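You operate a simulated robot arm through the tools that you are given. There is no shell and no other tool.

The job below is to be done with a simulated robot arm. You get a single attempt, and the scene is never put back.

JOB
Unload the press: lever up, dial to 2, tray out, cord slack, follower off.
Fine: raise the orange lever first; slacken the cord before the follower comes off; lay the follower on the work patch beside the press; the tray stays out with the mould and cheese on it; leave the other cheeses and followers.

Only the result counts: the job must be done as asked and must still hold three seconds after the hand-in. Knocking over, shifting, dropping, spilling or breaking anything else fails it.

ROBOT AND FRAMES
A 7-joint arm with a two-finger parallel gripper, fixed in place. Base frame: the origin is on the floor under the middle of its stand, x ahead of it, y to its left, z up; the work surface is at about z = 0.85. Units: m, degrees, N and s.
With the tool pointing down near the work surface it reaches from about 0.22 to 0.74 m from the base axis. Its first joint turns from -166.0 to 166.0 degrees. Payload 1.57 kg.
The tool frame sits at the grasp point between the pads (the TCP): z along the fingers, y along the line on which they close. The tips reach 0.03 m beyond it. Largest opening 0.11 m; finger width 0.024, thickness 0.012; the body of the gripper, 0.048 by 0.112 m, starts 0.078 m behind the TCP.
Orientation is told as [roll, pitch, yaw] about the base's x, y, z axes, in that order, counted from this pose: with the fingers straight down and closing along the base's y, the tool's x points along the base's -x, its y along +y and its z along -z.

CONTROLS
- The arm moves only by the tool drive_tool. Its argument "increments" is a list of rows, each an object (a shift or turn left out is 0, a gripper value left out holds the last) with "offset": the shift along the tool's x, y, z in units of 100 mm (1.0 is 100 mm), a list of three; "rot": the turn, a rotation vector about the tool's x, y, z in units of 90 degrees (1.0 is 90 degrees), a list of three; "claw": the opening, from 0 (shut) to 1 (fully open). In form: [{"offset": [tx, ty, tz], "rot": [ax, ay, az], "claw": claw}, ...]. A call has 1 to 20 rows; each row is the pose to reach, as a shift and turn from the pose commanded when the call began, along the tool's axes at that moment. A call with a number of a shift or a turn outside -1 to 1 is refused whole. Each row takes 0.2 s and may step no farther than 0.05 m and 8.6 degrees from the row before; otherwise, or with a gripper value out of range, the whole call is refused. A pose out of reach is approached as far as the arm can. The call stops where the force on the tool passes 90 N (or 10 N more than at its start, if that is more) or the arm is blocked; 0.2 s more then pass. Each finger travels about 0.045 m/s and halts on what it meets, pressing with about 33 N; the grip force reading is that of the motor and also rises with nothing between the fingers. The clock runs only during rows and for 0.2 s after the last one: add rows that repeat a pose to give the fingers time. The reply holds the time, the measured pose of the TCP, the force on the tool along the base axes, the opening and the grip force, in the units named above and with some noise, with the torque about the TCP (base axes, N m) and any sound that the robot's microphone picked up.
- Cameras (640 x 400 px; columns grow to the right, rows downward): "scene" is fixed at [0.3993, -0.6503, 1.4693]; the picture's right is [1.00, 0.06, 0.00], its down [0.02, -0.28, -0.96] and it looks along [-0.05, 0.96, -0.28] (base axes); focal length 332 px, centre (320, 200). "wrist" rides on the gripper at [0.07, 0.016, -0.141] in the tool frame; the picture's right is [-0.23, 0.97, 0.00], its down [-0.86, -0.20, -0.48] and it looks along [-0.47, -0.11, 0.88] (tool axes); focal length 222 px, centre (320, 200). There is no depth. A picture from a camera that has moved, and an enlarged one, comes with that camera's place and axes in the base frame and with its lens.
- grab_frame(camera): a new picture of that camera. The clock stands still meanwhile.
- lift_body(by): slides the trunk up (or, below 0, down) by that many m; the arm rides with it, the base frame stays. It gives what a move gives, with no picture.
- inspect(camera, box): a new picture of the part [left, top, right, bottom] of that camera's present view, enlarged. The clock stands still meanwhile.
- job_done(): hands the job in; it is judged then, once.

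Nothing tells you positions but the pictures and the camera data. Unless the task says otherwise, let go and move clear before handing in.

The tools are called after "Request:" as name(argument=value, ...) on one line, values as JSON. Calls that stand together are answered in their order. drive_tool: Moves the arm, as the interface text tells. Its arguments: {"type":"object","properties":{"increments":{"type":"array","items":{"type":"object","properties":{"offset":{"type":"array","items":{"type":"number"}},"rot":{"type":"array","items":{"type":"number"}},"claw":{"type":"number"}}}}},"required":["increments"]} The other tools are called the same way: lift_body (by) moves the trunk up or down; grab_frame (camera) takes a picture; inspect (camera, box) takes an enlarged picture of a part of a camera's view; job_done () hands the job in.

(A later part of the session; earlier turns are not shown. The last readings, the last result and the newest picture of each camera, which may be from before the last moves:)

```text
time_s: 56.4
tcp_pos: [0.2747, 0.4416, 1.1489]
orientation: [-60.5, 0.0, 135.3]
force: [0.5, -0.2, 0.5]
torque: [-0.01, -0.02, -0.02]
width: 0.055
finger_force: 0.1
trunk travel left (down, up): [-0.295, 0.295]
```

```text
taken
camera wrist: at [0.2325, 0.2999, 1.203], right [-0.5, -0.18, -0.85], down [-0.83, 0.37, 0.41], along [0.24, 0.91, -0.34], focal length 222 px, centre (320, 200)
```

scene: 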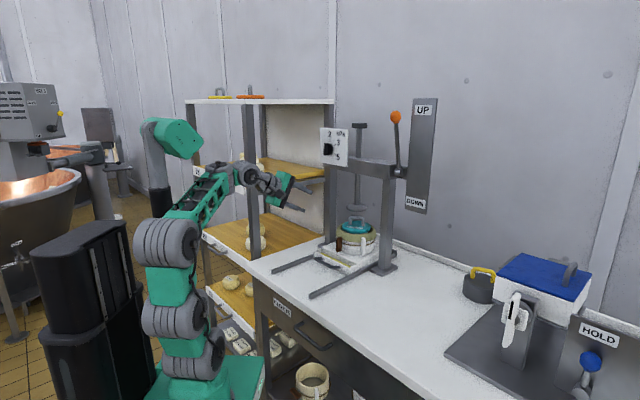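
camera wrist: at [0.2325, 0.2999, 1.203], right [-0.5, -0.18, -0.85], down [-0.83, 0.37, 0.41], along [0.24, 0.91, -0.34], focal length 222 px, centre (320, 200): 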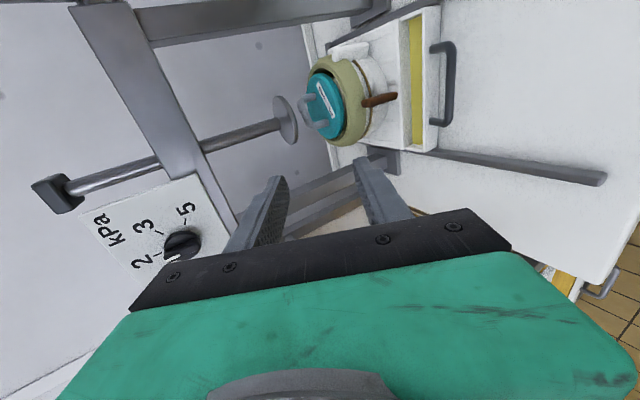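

Reachable and smooth. Continuing to pitch down while descending.

Request:
drive_tool(increments=[{"offset": [0, 0.2, 0.06], "rot": [-0.085, 0, 0]}, {"offset": [0, 0.4, 0.12], "rot": [-0.17, 0, 0]}, {"offset": [0, 0.6, 0.17], "rot": [-0.255, 0, 0]}, {"offset": [0, 0.79, 0.23], "rot": [-0.34, 0, 0]}])

Request:
grab_frame(camera="scene")

Request:
grab_frame(camera="wrist")

```text
time_s: 57.4
tcp_pos: [0.2628, 0.429, 1.0685]
orientation: [-29.9, 0.0, 135.2]
force: [0.7, 0.4, 0.0]
torque: [0.0, -0.02, 0.04]
width: 0.0549
finger_force: 0.0
trunk travel left (down, up): [-0.295, 0.295]
```

```text
taken
```

scene: 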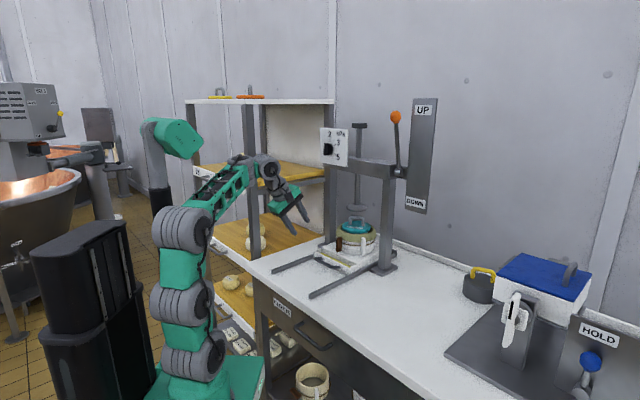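

```text
taken
camera wrist: at [0.2522, 0.3193, 1.1826], right [-0.76, -0.44, -0.49], down [-0.65, 0.55, 0.51], along [0.04, 0.71, -0.71], focal length 222 px, centre (320, 200)
```

wrist: 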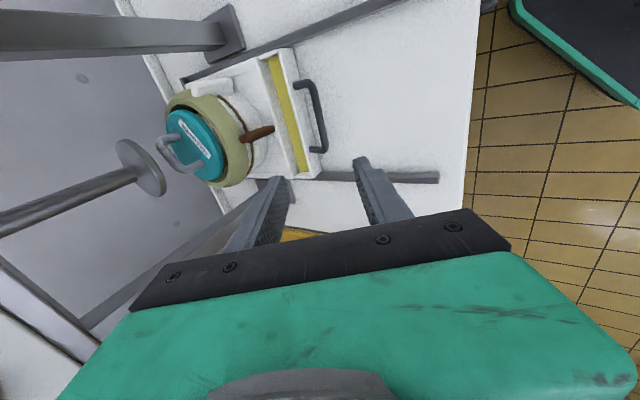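

Now the tray handle and toggle are clearly visible. I zoom to locate the handle precisely.

Request:
inspect(camera="wrist", box=[150, 30, 350, 200])

Request:
inspect(camera="wrist", box=[220, 60, 340, 160])

```text
2.35 times, centred on (250, 115) of wrist
camera zoom: at [0.2522, 0.3193, 1.1826], right [-0.76, -0.44, -0.49], down [-0.65, 0.55, 0.51], along [0.04, 0.71, -0.71], focal length 523 px, centre (485, 400)
```

zoom: 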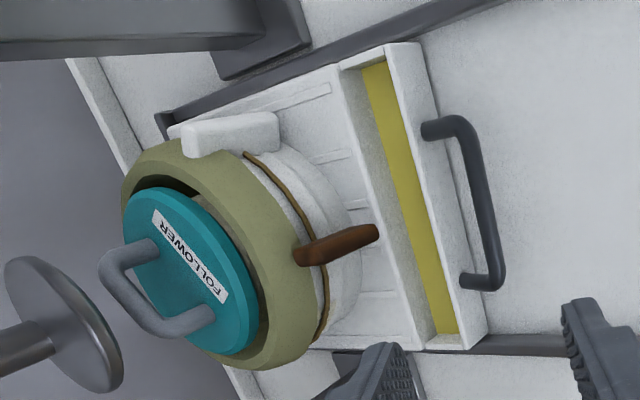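

```text
4.00 times, centred on (280, 110) of wrist
camera zoom: at [0.2522, 0.3193, 1.1826], right [-0.76, -0.44, -0.49], down [-0.65, 0.55, 0.51], along [0.04, 0.71, -0.71], focal length 888 px, centre (480, 560)
```

zoom: 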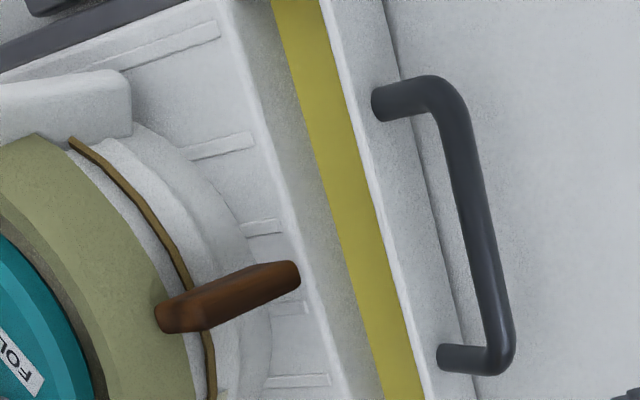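

The handle bar is around depth 0.60, e −0.096, z ≈0.88. I straighten the tool to vertical above it, staying 9 cm higher.

Request:
drive_tool(increments=[{"offset": [0.054, -0.068, 0.237], "rot": [-0.083, 0, 0]}, {"offset": [0.108, -0.137, 0.474], "rot": [-0.166, 0, 0]}, {"offset": [0.161, -0.205, 0.711], "rot": [-0.249, 0, 0]}, {"offset": [0.215, -0.274, 0.948], "rot": [-0.332, 0, 0]}])

Request:
grab_frame(camera="wrist")

Request:
inspect(camera="scene", box=[240, 140, 400, 300])

```text
time_s: 58.4
tcp_pos: [0.3275, 0.4632, 0.9999]
orientation: [-0.1, 0.1, 135.1]
force: [0.1, -0.3, 0.5]
torque: [-0.03, -0.08, -0.04]
width: 0.0551
finger_force: 0.0
out of reach, approached as far as the arm can: row 3
trunk travel left (down, up): [-0.295, 0.295]
```

```text
taken
camera wrist: at [0.3663, 0.403, 1.1418], right [-0.85, -0.53, 0.0], down [-0.47, 0.74, 0.48], along [-0.25, 0.41, -0.88], focal length 222 px, centre (320, 200)
```

wrist: 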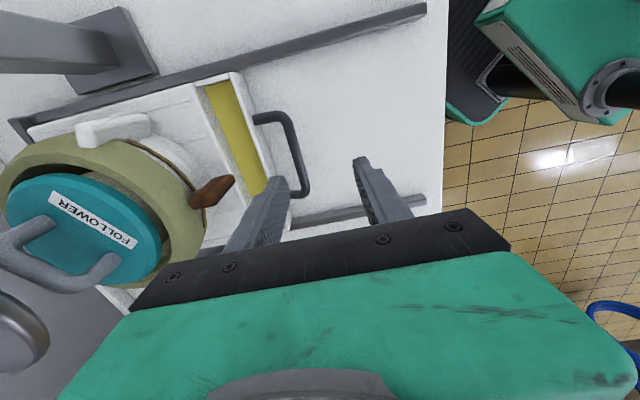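

```text
2.50 times, centred on (320, 220) of scene
camera zoom: at [0.3993, -0.6503, 1.4693], right [1.0, 0.06, 0.0], down [0.02, -0.28, -0.96], along [-0.05, 0.96, -0.28], focal length 831 px, centre (320, 150)
```

zoom: 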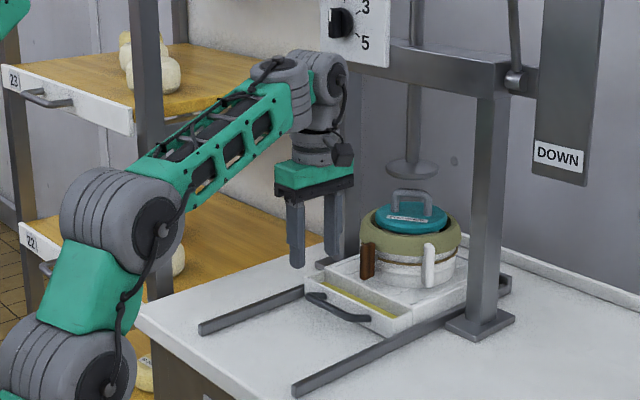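

Bar is at depth ≈0.592, e ≈−0.096. I narrow the fingers to ~3 cm, centre over the bar and come halfway down.

Request:
drive_tool(increments=[{"offset": [0, -0.1, 0.1], "claw": 0.28}, {"offset": [0, -0.2, 0.2], "claw": 0.28}, {"offset": [0, -0.31, 0.35], "claw": 0.28}, {"offset": [0, -0.31, 0.5], "claw": 0.28}, {"offset": [0, -0.31, 0.5], "claw": 0.28}])

Request:
grab_frame(camera="wrist")

Request:
inspect(camera="wrist", box=[210, 80, 370, 200])

Request:
inspect(camera="scene", box=[270, 180, 390, 290])

```text
time_s: 59.6
tcp_pos: [0.3504, 0.4861, 0.9502]
orientation: [-0.1, 0.0, 135.3]
force: [0.4, -0.9, 0.2]
torque: [0.01, -0.01, 0.02]
width: 0.0308
finger_force: 0.0
trunk travel left (down, up): [-0.295, 0.295]
```

```text
taken
camera wrist: at [0.3876, 0.4258, 1.0908], right [-0.85, -0.53, 0.0], down [-0.47, 0.74, 0.48], along [-0.25, 0.41, -0.88], focal length 222 px, centre (320, 200)
```

wrist: 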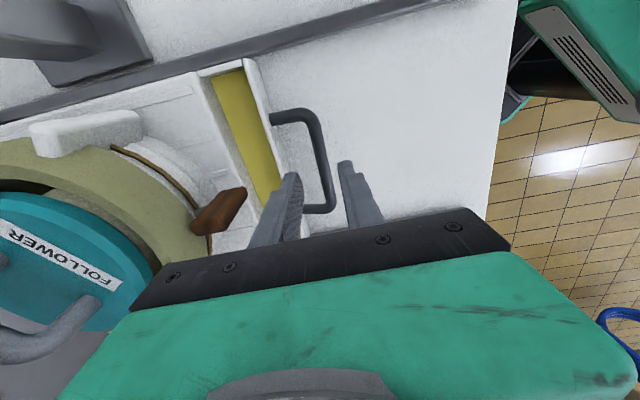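

```text
3.33 times, centred on (290, 140) of wrist
camera zoom: at [0.3876, 0.4258, 1.0908], right [-0.85, -0.53, 0.0], down [-0.47, 0.74, 0.48], along [-0.25, 0.41, -0.88], focal length 740 px, centre (420, 400)
```

zoom: 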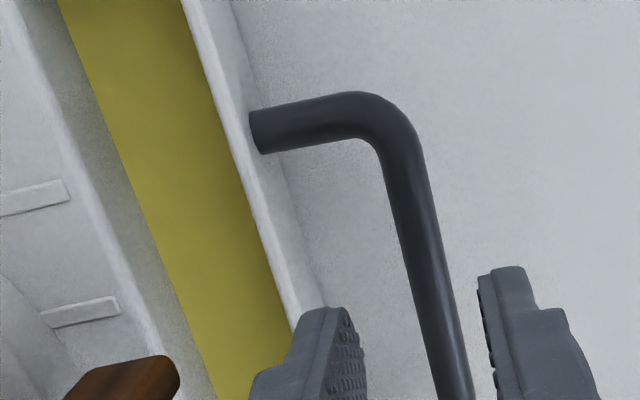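

```text
3.64 times, centred on (330, 235) of scene
camera zoom: at [0.3993, -0.6503, 1.4693], right [1.0, 0.06, 0.0], down [0.02, -0.28, -0.96], along [-0.05, 0.96, -0.28], focal length 1209 px, centre (284, 73)
```

zoom: 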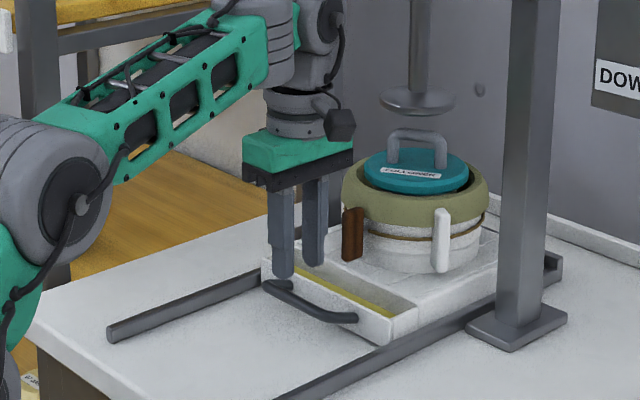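

The bar is exactly between the fingers, and the far finger has about 6 mm to the tray front. Lowering 5.5 cm.

Request:
drive_tool(increments=[{"offset": [0, 0.02, 0.2]}, {"offset": [0, 0.02, 0.35]}, {"offset": [0, 0.02, 0.45]}, {"offset": [0, 0.02, 0.55]}])

Request:
grab_frame(camera="wrist")

Request:
inspect(camera="scene", box=[290, 200, 390, 290])

```text
time_s: 60.6
tcp_pos: [0.3485, 0.4841, 0.8951]
orientation: [-0.3, -0.1, 135.3]
force: [0.8, -0.8, 0.0]
torque: [-0.02, 0.0, 0.01]
width: 0.0305
finger_force: 0.0
trunk travel left (down, up): [-0.295, 0.295]
```

```text
taken
camera wrist: at [0.3862, 0.4237, 1.0363], right [-0.85, -0.53, 0.0], down [-0.47, 0.74, 0.48], along [-0.25, 0.41, -0.88], focal length 222 px, centre (320, 200)
```

wrist: 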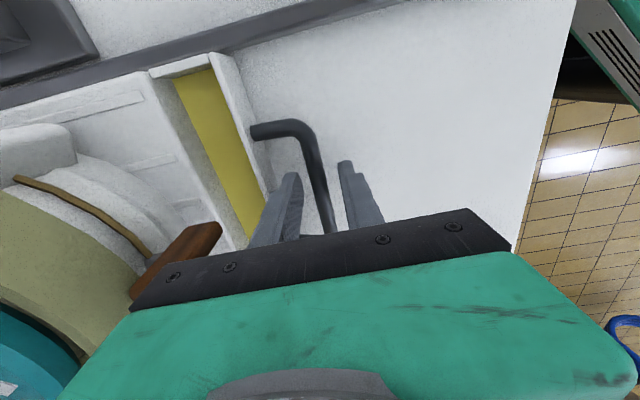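

```text
4.44 times, centred on (340, 245) of scene
camera zoom: at [0.3993, -0.6503, 1.4693], right [1.0, 0.06, 0.0], down [0.02, -0.28, -0.96], along [-0.05, 0.96, -0.28], focal length 1477 px, centre (231, 0)
```

zoom: 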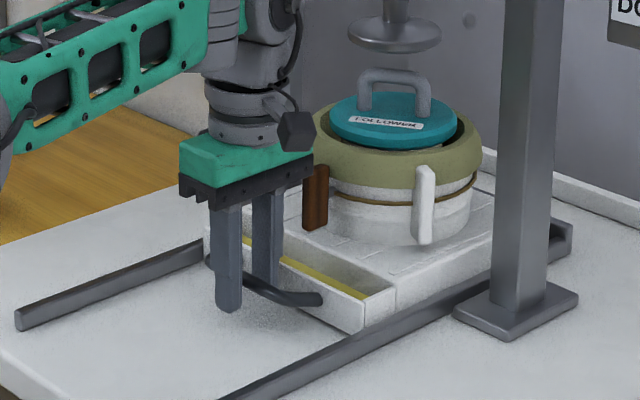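

The fingers straddle the bar without contact. Closing, then pulling the tray outwards gently.

Request:
drive_tool(increments=[{"claw": 0}, {"claw": 0}, {"claw": 0}])

Request:
drive_tool(increments=[{"offset": [0, 0.05, 0]}, {"offset": [0, 0.1, 0]}, {"offset": [0, 0.15, 0]}, {"offset": [0, 0.2, 0]}, {"offset": [0, 0.25, 0]}, {"offset": [0, 0.3, 0]}])

Request:
grab_frame(camera="wrist")

Request:
inspect(camera="scene", box=[270, 180, 410, 290])

```text
time_s: 61.4
tcp_pos: [0.3496, 0.4842, 0.8946]
orientation: [-0.2, 0.0, 135.4]
force: [1.3, 0.6, 0.3]
torque: [0.1, 0.1, 0.43]
width: 0.0119
finger_force: 28.8
trunk travel left (down, up): [-0.295, 0.295]
```

```text
time_s: 62.8
tcp_pos: [0.3259, 0.4626, 0.8957]
orientation: [-0.2, 0.0, 135.3]
force: [1.7, -2.1, 5.0]
torque: [0.02, 0.07, 0.43]
width: 0.0118
finger_force: 29.6
trunk travel left (down, up): [-0.295, 0.295]
```

```text
taken
camera wrist: at [0.3648, 0.4023, 1.0363], right [-0.85, -0.53, 0.0], down [-0.47, 0.74, 0.48], along [-0.25, 0.41, -0.88], focal length 222 px, centre (320, 200)
```

wrist: 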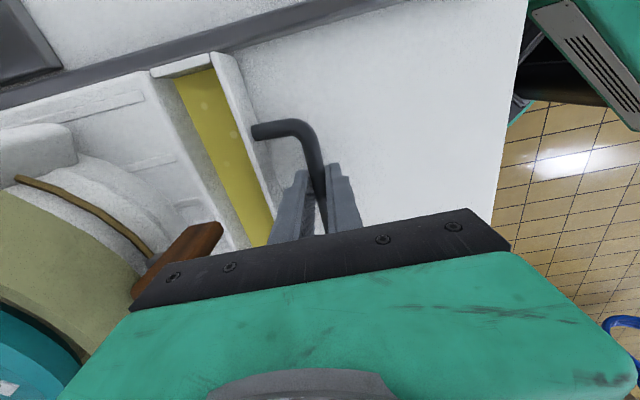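

```text
3.64 times, centred on (340, 235) of scene
camera zoom: at [0.3993, -0.6503, 1.4693], right [1.0, 0.06, 0.0], down [0.02, -0.28, -0.96], along [-0.05, 0.96, -0.28], focal length 1209 px, centre (247, 73)
```

zoom: 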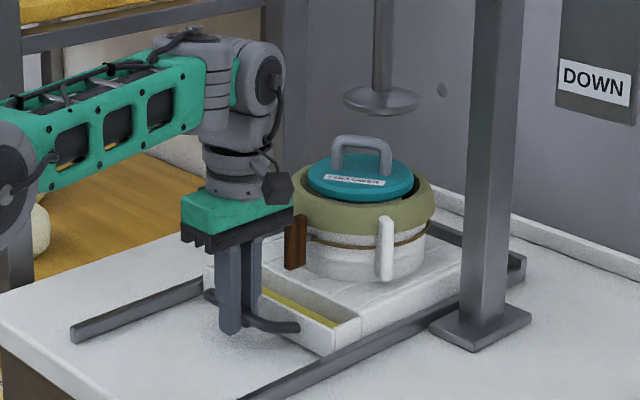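

The tray slides freely with the mould on it. Pulling another 10 cm.

Request:
drive_tool(increments=[{"offset": [0, 0.1, 0]}, {"offset": [0, 0.2, 0]}, {"offset": [0, 0.3, 0]}, {"offset": [0, 0.4, 0]}, {"offset": [0, 0.5, 0]}, {"offset": [0, 0.6, 0]}, {"offset": [0, 0.7, 0]}, {"offset": [0, 0.8, 0]}, {"offset": [0, 0.9, 0]}, {"offset": [0, 1.0, 0]}])

Request:
grab_frame(camera="wrist")

Request:
grab_frame(camera="scene")

```text
time_s: 65.0
tcp_pos: [0.2559, 0.3924, 0.8954]
orientation: [-0.2, -0.1, 135.4]
force: [-1.2, 0.2, 9.7]
torque: [0.31, 0.29, 0.4]
width: 0.0117
finger_force: 28.5
trunk travel left (down, up): [-0.295, 0.295]
```

```text
taken
camera wrist: at [0.2938, 0.3313, 1.0362], right [-0.85, -0.53, 0.0], down [-0.47, 0.74, 0.48], along [-0.25, 0.41, -0.88], focal length 222 px, centre (320, 200)
```

wrist: 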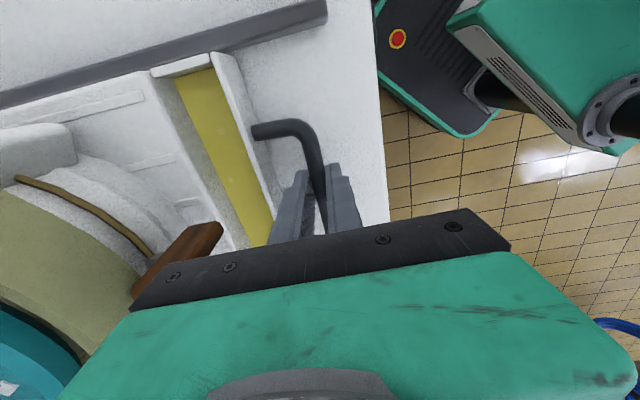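

```text
taken
```

scene: 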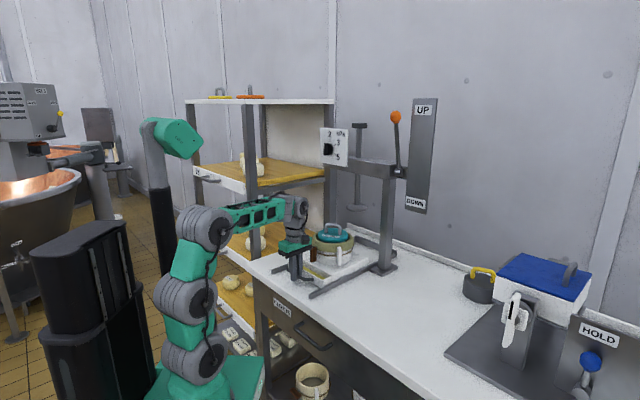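

About 13 cm out so far, with the mould riding along. Continuing gently to find the end of travel.

Request:
drive_tool(increments=[{"offset": [0, 0.1, -0.01]}, {"offset": [0, 0.2, -0.01]}, {"offset": [0, 0.3, -0.01]}, {"offset": [0, 0.4, -0.01]}, {"offset": [0, 0.5, -0.01]}])

Request:
grab_frame(camera="wrist")

Request:
inspect(camera="scene", box=[240, 180, 400, 310])

```text
time_s: 66.2
tcp_pos: [0.2194, 0.3573, 0.8961]
orientation: [-0.1, -0.1, 135.3]
force: [-3.7, 2.9, 0.9]
torque: [0.4, 0.36, 0.35]
width: 0.0115
finger_force: 29.8
trunk travel left (down, up): [-0.295, 0.295]
```

```text
taken
camera wrist: at [0.2584, 0.296, 1.0363], right [-0.85, -0.53, 0.0], down [-0.47, 0.74, 0.48], along [-0.25, 0.41, -0.88], focal length 222 px, centre (320, 200)
```

wrist: 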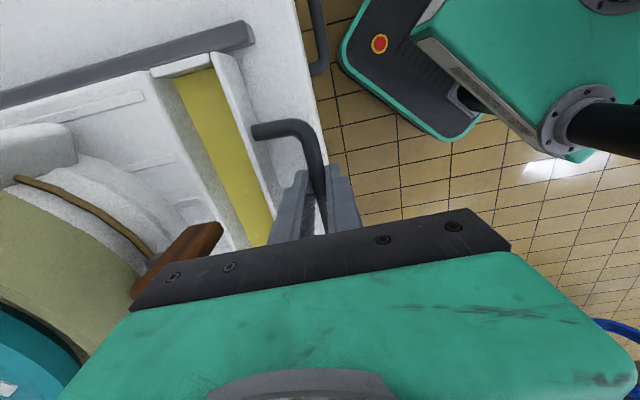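

```text
3.08 times, centred on (320, 245) of scene
camera zoom: at [0.3993, -0.6503, 1.4693], right [1.0, 0.06, 0.0], down [0.02, -0.28, -0.96], along [-0.05, 0.96, -0.28], focal length 1023 px, centre (320, 62)
```

zoom: 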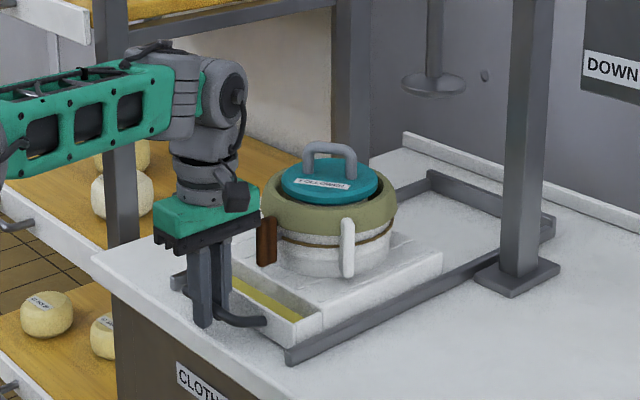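

Tray is about 18 cm out, its front almost at the rail ends. I pull 2 cm more to see if there's an end stop.

Request:
drive_tool(increments=[{"offset": [0, 0.08, 0]}, {"offset": [0, 0.16, 0]}, {"offset": [0, 0.24, 0]}])

Request:
inspect(camera="scene", box=[240, 180, 400, 310])

Request:
grab_frame(camera="wrist")

```text
time_s: 67.0
tcp_pos: [0.2041, 0.3409, 0.8962]
orientation: [-0.2, -0.1, 135.4]
force: [-4.1, 5.0, 0.2]
torque: [0.42, 0.44, 0.42]
width: 0.0118
finger_force: 29.0
trunk travel left (down, up): [-0.295, 0.295]
```

```text
3.08 times, centred on (320, 245) of scene
camera zoom: at [0.3993, -0.6503, 1.4693], right [1.0, 0.06, 0.0], down [0.02, -0.28, -0.96], along [-0.05, 0.96, -0.28], focal length 1023 px, centre (320, 62)
```

zoom: 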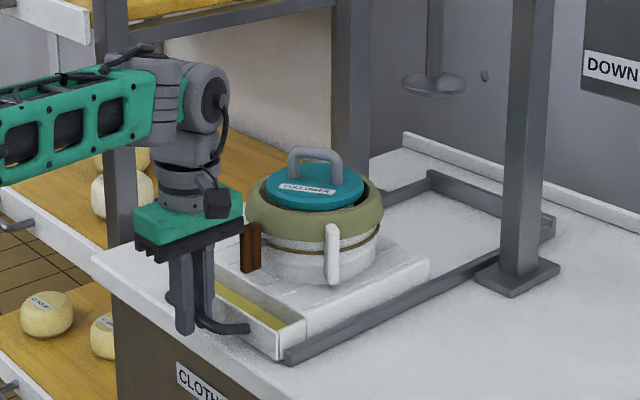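

```text
taken
camera wrist: at [0.2418, 0.2795, 1.0363], right [-0.85, -0.53, 0.0], down [-0.47, 0.74, 0.48], along [-0.25, 0.41, -0.88], focal length 222 px, centre (320, 200)
```

wrist: 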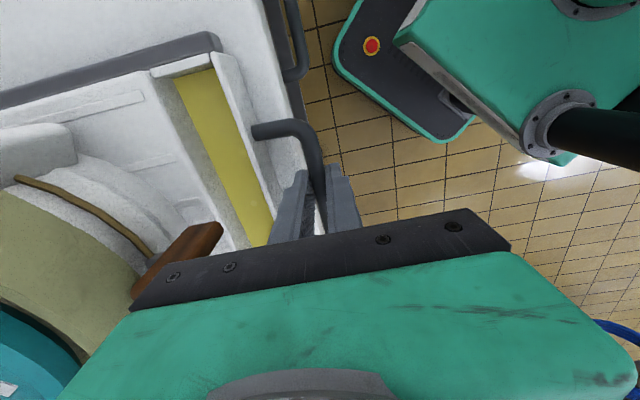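

Still moving freely at ~20.7 cm. I pull a further 2 cm cautiously, watching for a stop.

Request:
drive_tool(increments=[{"offset": [0, 0.07, 0]}, {"offset": [0, 0.14, 0]}, {"offset": [0, 0.2, 0]}])

Request:
inspect(camera="scene", box=[240, 180, 400, 310])

```text
time_s: 67.8
tcp_pos: [0.1931, 0.3283, 0.8948]
orientation: [-0.4, -0.1, 135.2]
force: [18.4, 32.3, -7.0]
torque: [0.07, -0.41, 0.48]
width: 0.0115
finger_force: 29.5
trunk travel left (down, up): [-0.295, 0.295]
```

```text
3.08 times, centred on (320, 245) of scene
camera zoom: at [0.3993, -0.6503, 1.4693], right [1.0, 0.06, 0.0], down [0.02, -0.28, -0.96], along [-0.05, 0.96, -0.28], focal length 1023 px, centre (320, 62)
```

zoom: 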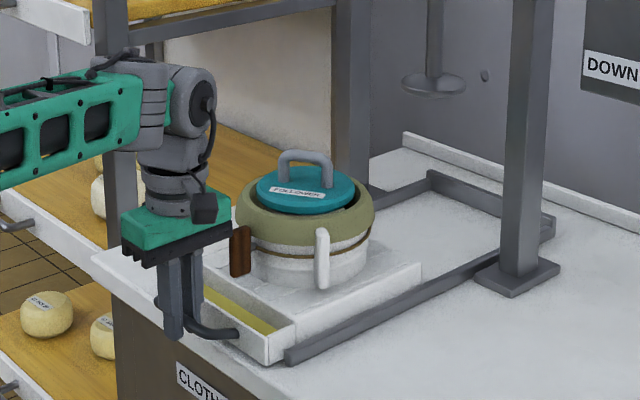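

That's the end stop (36 N, tray ~22 cm out). I relax the pull, open slightly, and lift straight up.

Request:
drive_tool(increments=[{"offset": [0, -0.03, 0]}, {"offset": [0, -0.03, 0], "claw": 0.28}, {"offset": [0, -0.03, 0], "claw": 0.28}, {"offset": [0, -0.03, 0], "claw": 0.28}])

Request:
drive_tool(increments=[{"offset": [0, 0.0, -0.15]}, {"offset": [0, 0.0, -0.3]}, {"offset": [0, 0.0, -0.5]}, {"offset": [0, 0.0, -0.7]}])

Request:
grab_frame(camera="wrist")

Request:
grab_frame(camera="scene")

```text
time_s: 68.8
tcp_pos: [0.1908, 0.3277, 0.8948]
orientation: [-0.2, -0.1, 135.3]
force: [0.0, 0.1, -0.3]
torque: [-0.02, -0.03, 0.0]
width: 0.0307
finger_force: 0.0
trunk travel left (down, up): [-0.295, 0.295]
```

```text
time_s: 69.8
tcp_pos: [0.1936, 0.328, 0.9647]
orientation: [-0.2, 0.0, 135.3]
force: [-0.2, -0.2, 0.0]
torque: [0.0, -0.02, -0.02]
width: 0.0306
finger_force: 0.1
trunk travel left (down, up): [-0.295, 0.295]
```

```text
taken
camera wrist: at [0.2307, 0.2668, 1.1066], right [-0.85, -0.53, 0.0], down [-0.47, 0.74, 0.48], along [-0.25, 0.41, -0.88], focal length 222 px, centre (320, 200)
```

wrist: 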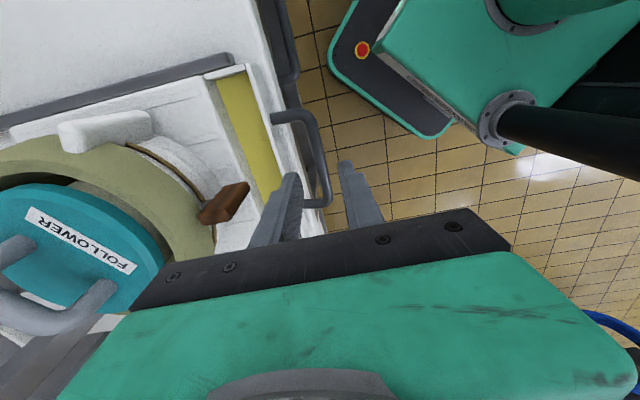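

```text
taken
```

scene: 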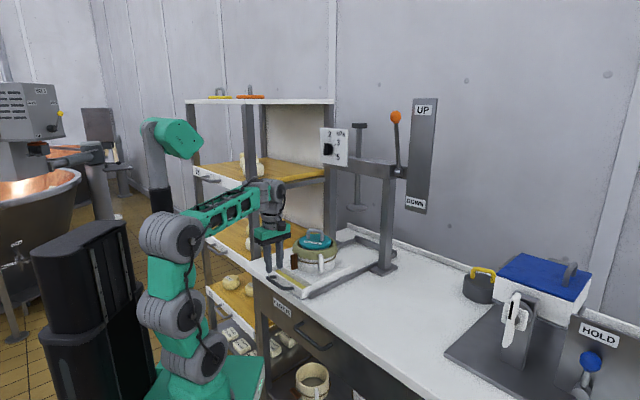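

The tray is out with the mould on it. Now the cord toggle — zooming in on it.

Request:
inspect(camera="wrist", box=[40, 100, 280, 250])

Request:
inspect(camera="scene", box=[270, 225, 350, 285])

Request:
inspect(camera="scene", box=[240, 215, 380, 315])

```text
2.67 times, centred on (160, 175) of wrist
camera zoom: at [0.2307, 0.2668, 1.1066], right [-0.85, -0.53, 0.0], down [-0.47, 0.74, 0.48], along [-0.25, 0.41, -0.88], focal length 592 px, centre (747, 267)
```

zoom: 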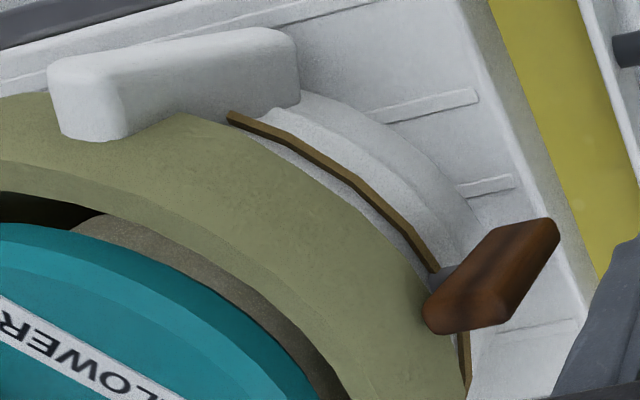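

```text
6.67 times, centred on (310, 255) of scene
camera zoom: at [0.3993, -0.6503, 1.4693], right [1.0, 0.06, 0.0], down [0.02, -0.28, -0.96], along [-0.05, 0.96, -0.28], focal length 2216 px, centre (387, -167)
```

zoom: 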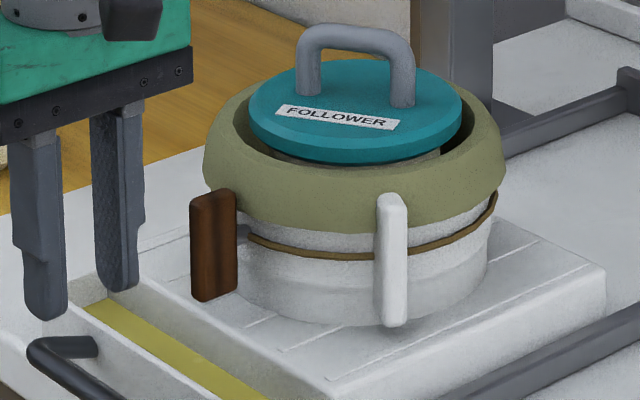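

```text
4.00 times, centred on (310, 265) of scene
camera zoom: at [0.3993, -0.6503, 1.4693], right [1.0, 0.06, 0.0], down [0.02, -0.28, -0.96], along [-0.05, 0.96, -0.28], focal length 1330 px, centre (360, -60)
```

zoom: 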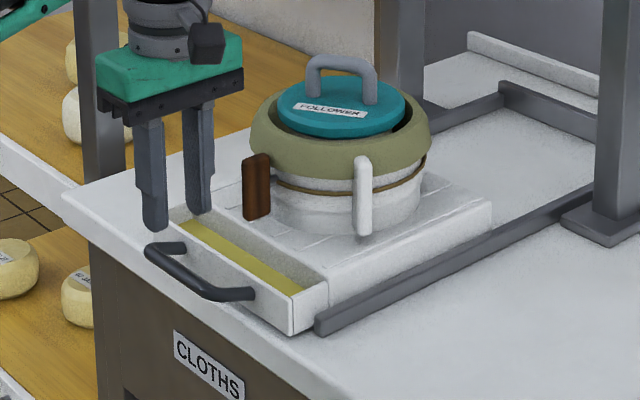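

The toggle centre is about (0.2535, 0.405, 0.93): a vertical bar ~5.5 cm long on a shaft pointing at the robot. I check the spare mould again to learn which way it turns when slack.

Request:
inspect(camera="scene", box=[285, 370, 345, 400])

Request:
inspect(camera="scene", box=[400, 360, 460, 400])

Request:
inspect(camera="scene", box=[285, 240, 315, 270])

Request:
inspect(camera="wrist", box=[180, 160, 270, 250])

```text
10.67 times, centred on (315, 385) of scene
camera zoom: at [0.3993, -0.6503, 1.4693], right [1.0, 0.06, 0.0], down [0.02, -0.28, -0.96], along [-0.05, 0.96, -0.28], focal length 3546 px, centre (373, -1773)
```

zoom: 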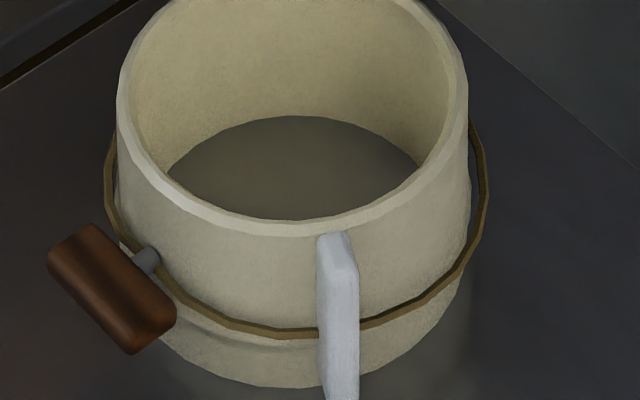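

```text
10.00 times, centred on (430, 380) of scene
camera zoom: at [0.3993, -0.6503, 1.4693], right [1.0, 0.06, 0.0], down [0.02, -0.28, -0.96], along [-0.05, 0.96, -0.28], focal length 3324 px, centre (-780, -1600)
```

zoom: 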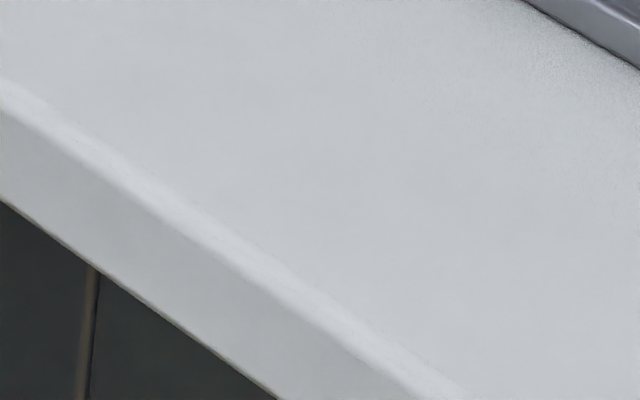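

```text
13.33 times, centred on (300, 255) of scene
camera zoom: at [0.3993, -0.6503, 1.4693], right [1.0, 0.06, 0.0], down [0.02, -0.28, -0.96], along [-0.05, 0.96, -0.28], focal length 4432 px, centre (587, -533)
```

zoom: 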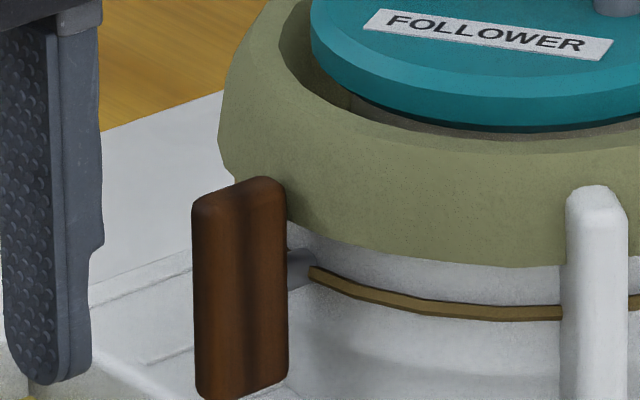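

```text
4.44 times, centred on (225, 205) of wrist
camera zoom: at [0.2307, 0.2668, 1.1066], right [-0.85, -0.53, 0.0], down [-0.47, 0.74, 0.48], along [-0.25, 0.41, -0.88], focal length 987 px, centre (742, 178)
```

zoom: 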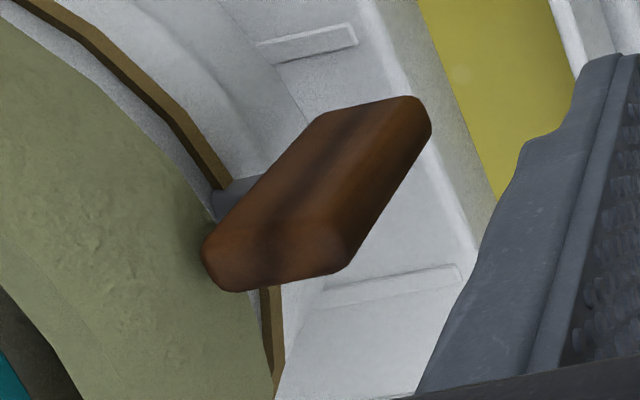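

The spare's bar lies exactly horizontal when slack, so the toggle must turn 90°. I'll close the fingers and place them just right of the bar's top end, then push it left (loosening, counter-clockwise) in small, force-checked steps. First, positioning above.

Request:
drive_tool(increments=[{"offset": [0, 0, -0.2], "claw": 0}, {"offset": [0.05, 0, -0.4], "claw": 0}, {"offset": [0.1, -0.2, -0.55], "claw": 0}, {"offset": [0.15, -0.45, -0.55], "claw": 0}, {"offset": [0.19, -0.7, -0.55], "claw": 0}, {"offset": [0.22, -0.89, -0.55], "claw": 0}])

Request:
grab_frame(camera="wrist")

Request:
inspect(camera="wrist", box=[260, 120, 380, 220])

Request:
inspect(camera="scene", box=[260, 205, 360, 285])

```text
time_s: 71.2
tcp_pos: [0.2709, 0.3751, 1.0204]
orientation: [-0.2, 0.0, 135.3]
force: [-0.6, -0.3, -0.6]
torque: [0.04, -0.05, 0.0]
width: 0.0001
finger_force: 21.1
trunk travel left (down, up): [-0.295, 0.295]
```

```text
taken
camera wrist: at [0.309, 0.3142, 1.1617], right [-0.85, -0.53, 0.0], down [-0.47, 0.74, 0.48], along [-0.25, 0.41, -0.88], focal length 222 px, centre (320, 200)
```

wrist: 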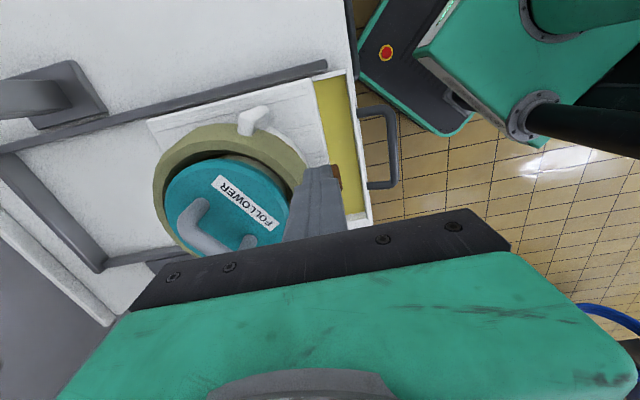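

```text
4.00 times, centred on (320, 170) of wrist
camera zoom: at [0.309, 0.3142, 1.1617], right [-0.85, -0.53, 0.0], down [-0.47, 0.74, 0.48], along [-0.25, 0.41, -0.88], focal length 888 px, centre (320, 320)
```

zoom: 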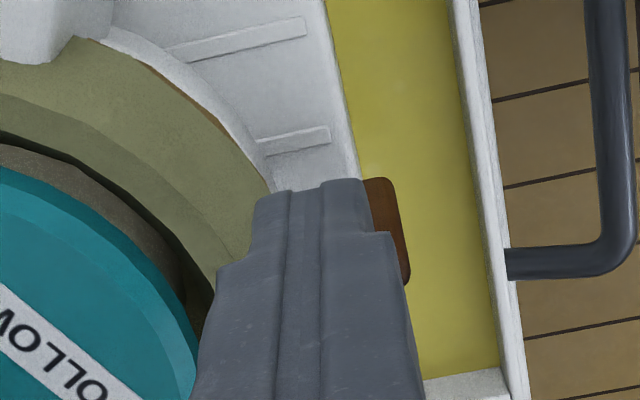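

```text
5.00 times, centred on (310, 245) of scene
camera zoom: at [0.3993, -0.6503, 1.4693], right [1.0, 0.06, 0.0], down [0.02, -0.28, -0.96], along [-0.05, 0.96, -0.28], focal length 1662 px, centre (370, -25)
```

zoom: 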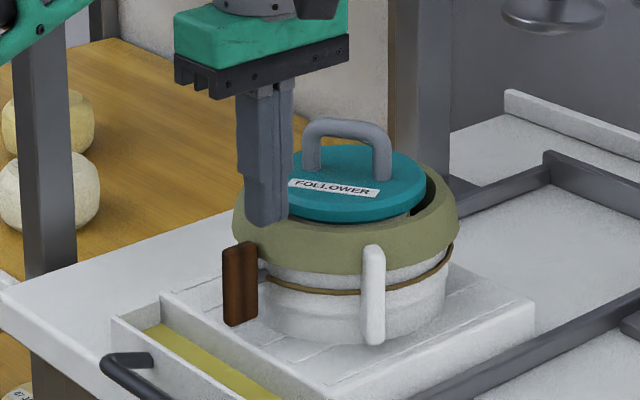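

The toggle's outer face is at depth ≈0.44, right face at e ≈−0.097; the rim front is at ≈0.465. I shift 1.2 cm outward to stay clear of the rim and lower the closed fingers beside the bar's upper half.

Request:
drive_tool(increments=[{"offset": [0.0, 0.12, 0]}, {"offset": [0.0, 0.12, 0.15]}, {"offset": [0.0, 0.12, 0.3]}, {"offset": [0.0, 0.12, 0.45]}])

Request:
inspect(camera="wrist", box=[260, 120, 380, 220])

Request:
inspect(camera="scene", box=[280, 215, 350, 275])

```text
time_s: 72.2
tcp_pos: [0.2627, 0.3671, 0.9759]
orientation: [-0.1, -0.1, 135.5]
force: [-0.1, 0.3, 0.1]
torque: [0.01, -0.04, 0.01]
width: 0.0
finger_force: 21.1
trunk travel left (down, up): [-0.295, 0.295]
```

```text
4.00 times, centred on (320, 170) of wrist
camera zoom: at [0.3004, 0.306, 1.1165], right [-0.85, -0.53, 0.0], down [-0.47, 0.74, 0.48], along [-0.25, 0.41, -0.88], focal length 888 px, centre (320, 320)
```

zoom: 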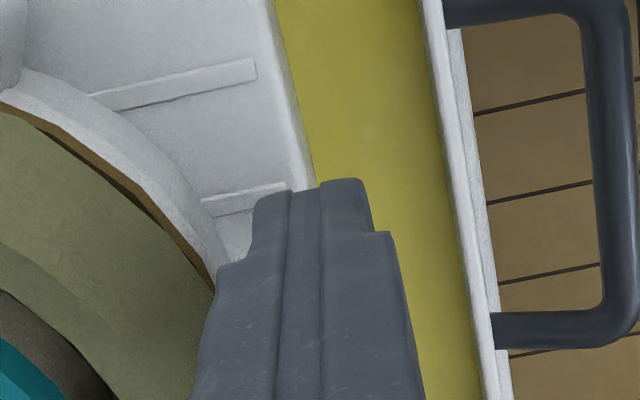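

```text
6.67 times, centred on (315, 245) of scene
camera zoom: at [0.3993, -0.6503, 1.4693], right [1.0, 0.06, 0.0], down [0.02, -0.28, -0.96], along [-0.05, 0.96, -0.28], focal length 2216 px, centre (353, -100)
```

zoom: 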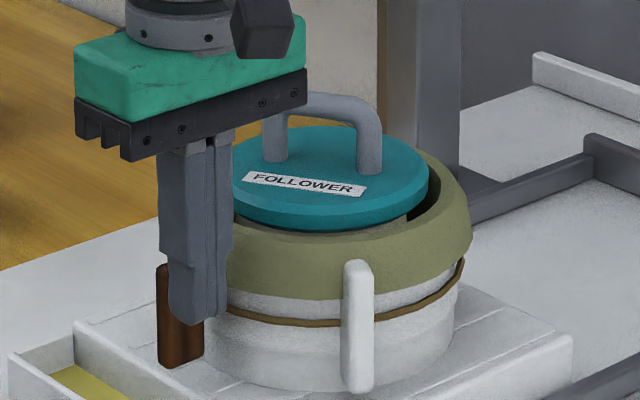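

In position beside the bar. Pushing left (−e) in small steps, reading the force.

Request:
drive_tool(increments=[{"offset": [-0.05, 0, 0]}, {"offset": [-0.1, 0, 0]}, {"offset": [-0.13, 0, 0]}])

Request:
drive_tool(increments=[{"offset": [-0.02, 0, 0]}, {"offset": [-0.04, 0, 0]}])

Request:
inspect(camera="scene", box=[280, 215, 350, 275])

```text
time_s: 73.0
tcp_pos: [0.2526, 0.3758, 0.9757]
orientation: [-0.1, 0.0, 135.3]
force: [0.4, -1.4, 0.2]
torque: [0.0, -0.01, -0.01]
width: 0.0
finger_force: 21.3
trunk travel left (down, up): [-0.295, 0.295]
```

```text
time_s: 73.6
tcp_pos: [0.2497, 0.3779, 0.9753]
orientation: [-0.1, 0.0, 135.3]
force: [1.0, -1.3, -0.8]
torque: [-0.03, -0.08, 0.0]
width: 0.0003
finger_force: 21.4
trunk travel left (down, up): [-0.295, 0.295]
```

```text
6.67 times, centred on (315, 245) of scene
camera zoom: at [0.3993, -0.6503, 1.4693], right [1.0, 0.06, 0.0], down [0.02, -0.28, -0.96], along [-0.05, 0.96, -0.28], focal length 2216 px, centre (353, -100)
```

zoom: 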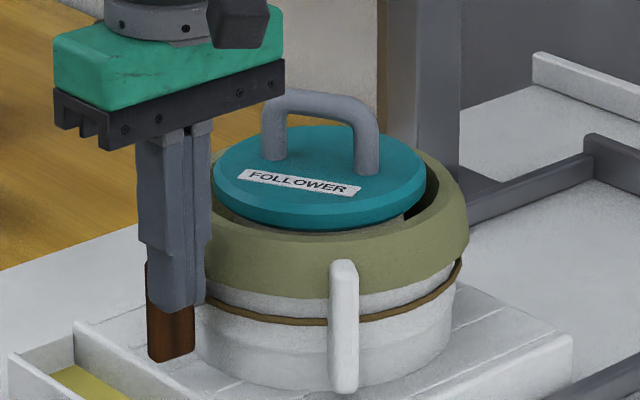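

The force is only ~1.4 N, yet the white mould handle moved a little: the light mould is turning on the tray instead of the toggle. Side-pushing is wrong; I need to grip the bar and twist it. Backing off, rising, and turning the gripper so it closes sideways on the bar.

Request:
drive_tool(increments=[{"offset": [0.1, 0, 0]}, {"offset": [0.2, 0, 0]}, {"offset": [0.2, 0.05, -0.3]}, {"offset": [0.2, 0.1, -0.6]}, {"offset": [0.2, 0.15, -0.95]}])

Request:
drive_tool(increments=[{"rot": [0, 0, 0.09], "claw": 0.4}, {"rot": [0, 0, 0.18]}, {"rot": [0, 0, 0.27]}, {"rot": [0, 0, 0.36]}, {"rot": [0, 0, 0.45]}, {"rot": [0, 0, 0.54]}, {"rot": [0, 0, 0.63]}, {"rot": [0, 0, 0.72]}, {"rot": [0, 0, 0.81]}, {"rot": [0, 0, 0.9]}, {"rot": [0, 0, 0.99]}])

Request:
grab_frame(camera="wrist")

Request:
inspect(camera="scene", box=[260, 205, 360, 285])

```text
time_s: 74.8
tcp_pos: [0.2546, 0.354, 1.0713]
orientation: [-0.2, 0.0, 135.3]
force: [0.4, -0.5, -0.2]
torque: [-0.03, 0.01, 0.01]
width: 0.0
finger_force: 20.7
trunk travel left (down, up): [-0.295, 0.295]
```

```text
time_s: 77.2
tcp_pos: [0.2539, 0.3543, 1.0702]
orientation: [-0.1, -0.2, 46.1]
force: [-0.3, 0.2, -0.1]
torque: [-0.01, 0.02, 0.02]
width: 0.044
finger_force: 0.0
trunk travel left (down, up): [-0.295, 0.295]
```

```text
taken
camera wrist: at [0.1934, 0.3145, 1.2115], right [-0.54, 0.84, 0.0], down [0.74, 0.48, 0.48], along [0.4, 0.26, -0.88], focal length 222 px, centre (320, 200)
```

wrist: 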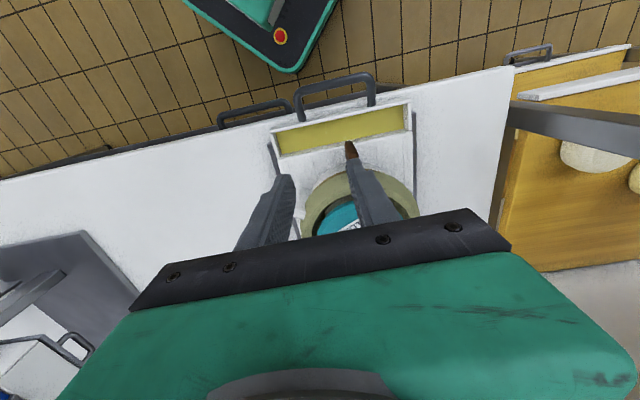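

```text
5.00 times, centred on (310, 245) of scene
camera zoom: at [0.3993, -0.6503, 1.4693], right [1.0, 0.06, 0.0], down [0.02, -0.28, -0.96], along [-0.05, 0.96, -0.28], focal length 1662 px, centre (370, -25)
```

zoom: 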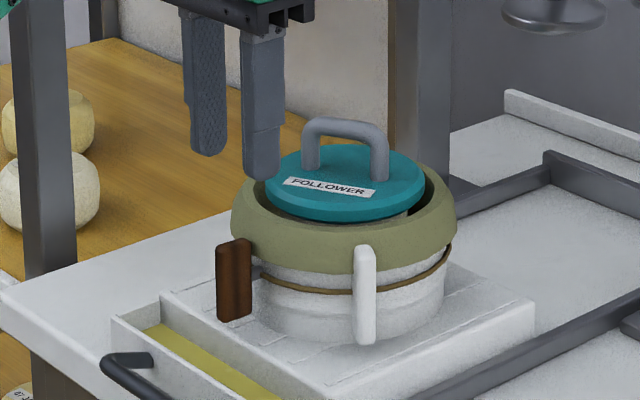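

The mould only turned about 3°, still seated. Now I look at the toggle from this orientation.

Request:
inspect(camera="wrist", box=[260, 90, 440, 230])

```text
2.86 times, centred on (350, 160) of wrist
camera zoom: at [0.1934, 0.3145, 1.2115], right [-0.54, 0.84, 0.0], down [0.74, 0.48, 0.48], along [0.4, 0.26, -0.88], focal length 635 px, centre (234, 314)
```

zoom: 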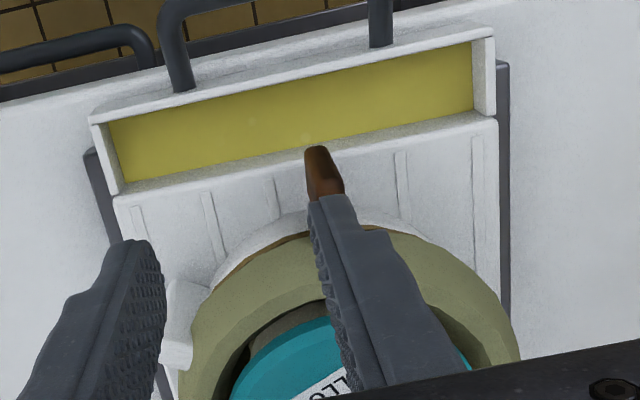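

The toggle is just beside the right-hand finger. Shifting 4 cm left so it lies between the fingers, still above.

Request:
drive_tool(increments=[{"offset": [0, 0.2, 0]}, {"offset": [0, 0.41, 0]}])

Request:
inspect(camera="wrist", box=[230, 90, 410, 230])

```text
time_s: 77.8
tcp_pos: [0.2244, 0.3814, 1.0685]
orientation: [0.1, -0.1, 46.1]
force: [0.6, -0.4, 0.0]
torque: [0.01, -0.01, 0.02]
width: 0.0442
finger_force: 0.0
trunk travel left (down, up): [-0.295, 0.295]
```

```text
2.86 times, centred on (320, 160) of wrist
camera zoom: at [0.1636, 0.343, 1.2109], right [-0.55, 0.84, 0.0], down [0.73, 0.48, 0.48], along [0.4, 0.26, -0.88], focal length 635 px, centre (320, 314)
```

zoom: 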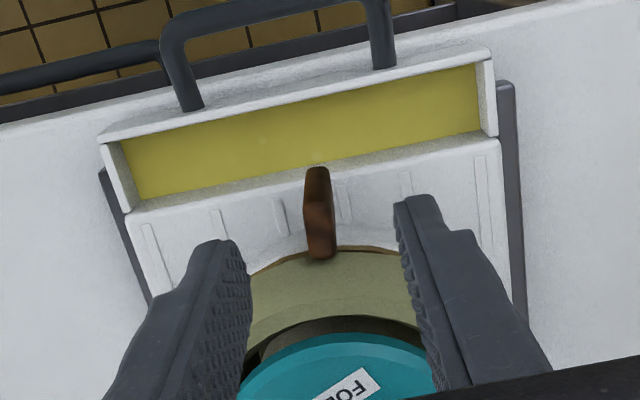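

The toggle (≈1.5 cm wide) is 3 cm ahead and slightly right of the hand axis. I align yaw to its shaft, centre over it and descend part-way.

Request:
drive_tool(increments=[{"offset": [-0.1, -0.03, 0], "rot": [0, 0, 0.022]}, {"offset": [-0.196, -0.064, 0.0], "rot": [0, 0, 0.045]}, {"offset": [-0.196, -0.064, 0.25], "rot": [0, 0, 0.045]}, {"offset": [-0.196, -0.064, 0.5], "rot": [0, 0, 0.045]}])

Request:
inspect(camera="wrist", box=[230, 110, 410, 230])

Request:
inspect(camera="scene", box=[270, 205, 350, 275])

```text
time_s: 78.8
tcp_pos: [0.2421, 0.392, 1.0201]
orientation: [-0.1, -0.3, 42.2]
force: [0.7, 0.2, 1.3]
torque: [-0.01, 0.0, -0.06]
width: 0.0441
finger_force: 0.0
trunk travel left (down, up): [-0.295, 0.295]
```

```text
3.33 times, centred on (320, 170) of wrist
camera zoom: at [0.1794, 0.3564, 1.1612], right [-0.48, 0.87, 0.0], down [0.77, 0.42, 0.48], along [0.42, 0.23, -0.88], focal length 740 px, centre (320, 300)
```

zoom: 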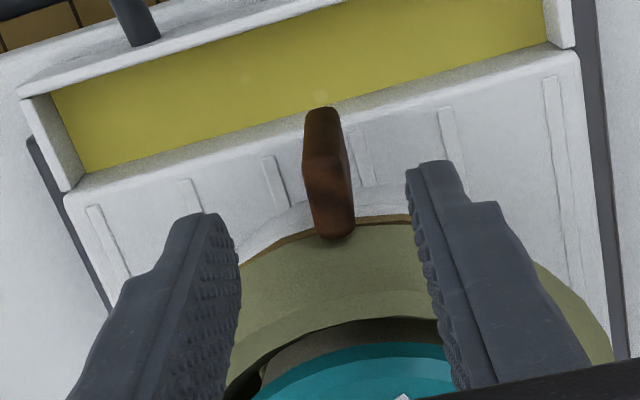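

```text
5.71 times, centred on (310, 240) of scene
camera zoom: at [0.3993, -0.6503, 1.4693], right [1.0, 0.06, 0.0], down [0.02, -0.28, -0.96], along [-0.05, 0.96, -0.28], focal length 1900 px, centre (377, -29)
```

zoom: 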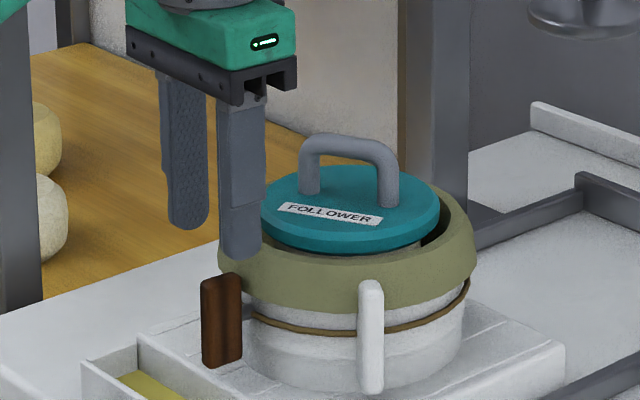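

Laterally centred. Lowering 6 cm so the pads flank the upper half of the bar.

Request:
drive_tool(increments=[{"offset": [0, 0, 0.2]}, {"offset": [0, 0, 0.4]}, {"offset": [0, 0, 0.52]}, {"offset": [0, 0, 0.62]}])

Request:
inspect(camera="wrist", box=[230, 110, 410, 230])

Request:
inspect(camera="scene", box=[270, 205, 350, 275])

```text
time_s: 79.8
tcp_pos: [0.2419, 0.3921, 0.9596]
orientation: [-0.1, -0.2, 42.2]
force: [-0.2, -0.1, 0.8]
torque: [-0.02, 0.0, 0.01]
width: 0.044
finger_force: 0.1
trunk travel left (down, up): [-0.295, 0.295]
```

```text
3.33 times, centred on (320, 170) of wrist
camera zoom: at [0.179, 0.3567, 1.0996], right [-0.49, 0.87, 0.0], down [0.77, 0.43, 0.48], along [0.42, 0.23, -0.88], focal length 740 px, centre (320, 300)
```

zoom: 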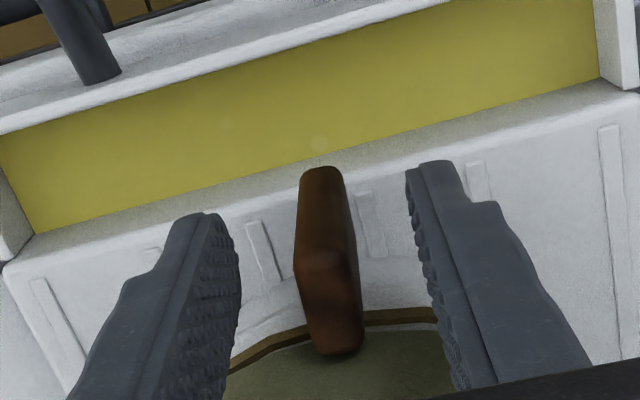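

```text
5.71 times, centred on (310, 240) of scene
camera zoom: at [0.3993, -0.6503, 1.4693], right [1.0, 0.06, 0.0], down [0.02, -0.28, -0.96], along [-0.05, 0.96, -0.28], focal length 1900 px, centre (377, -29)
```

zoom: 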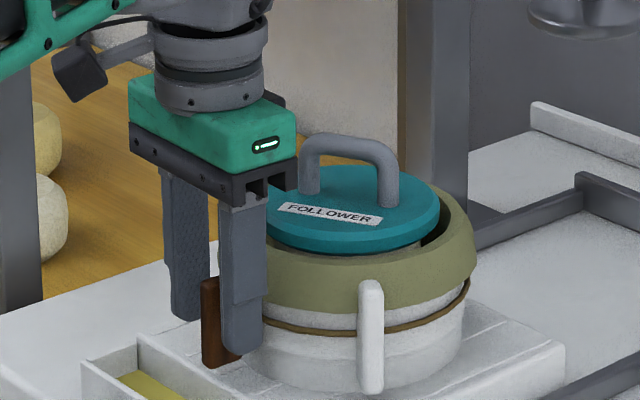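

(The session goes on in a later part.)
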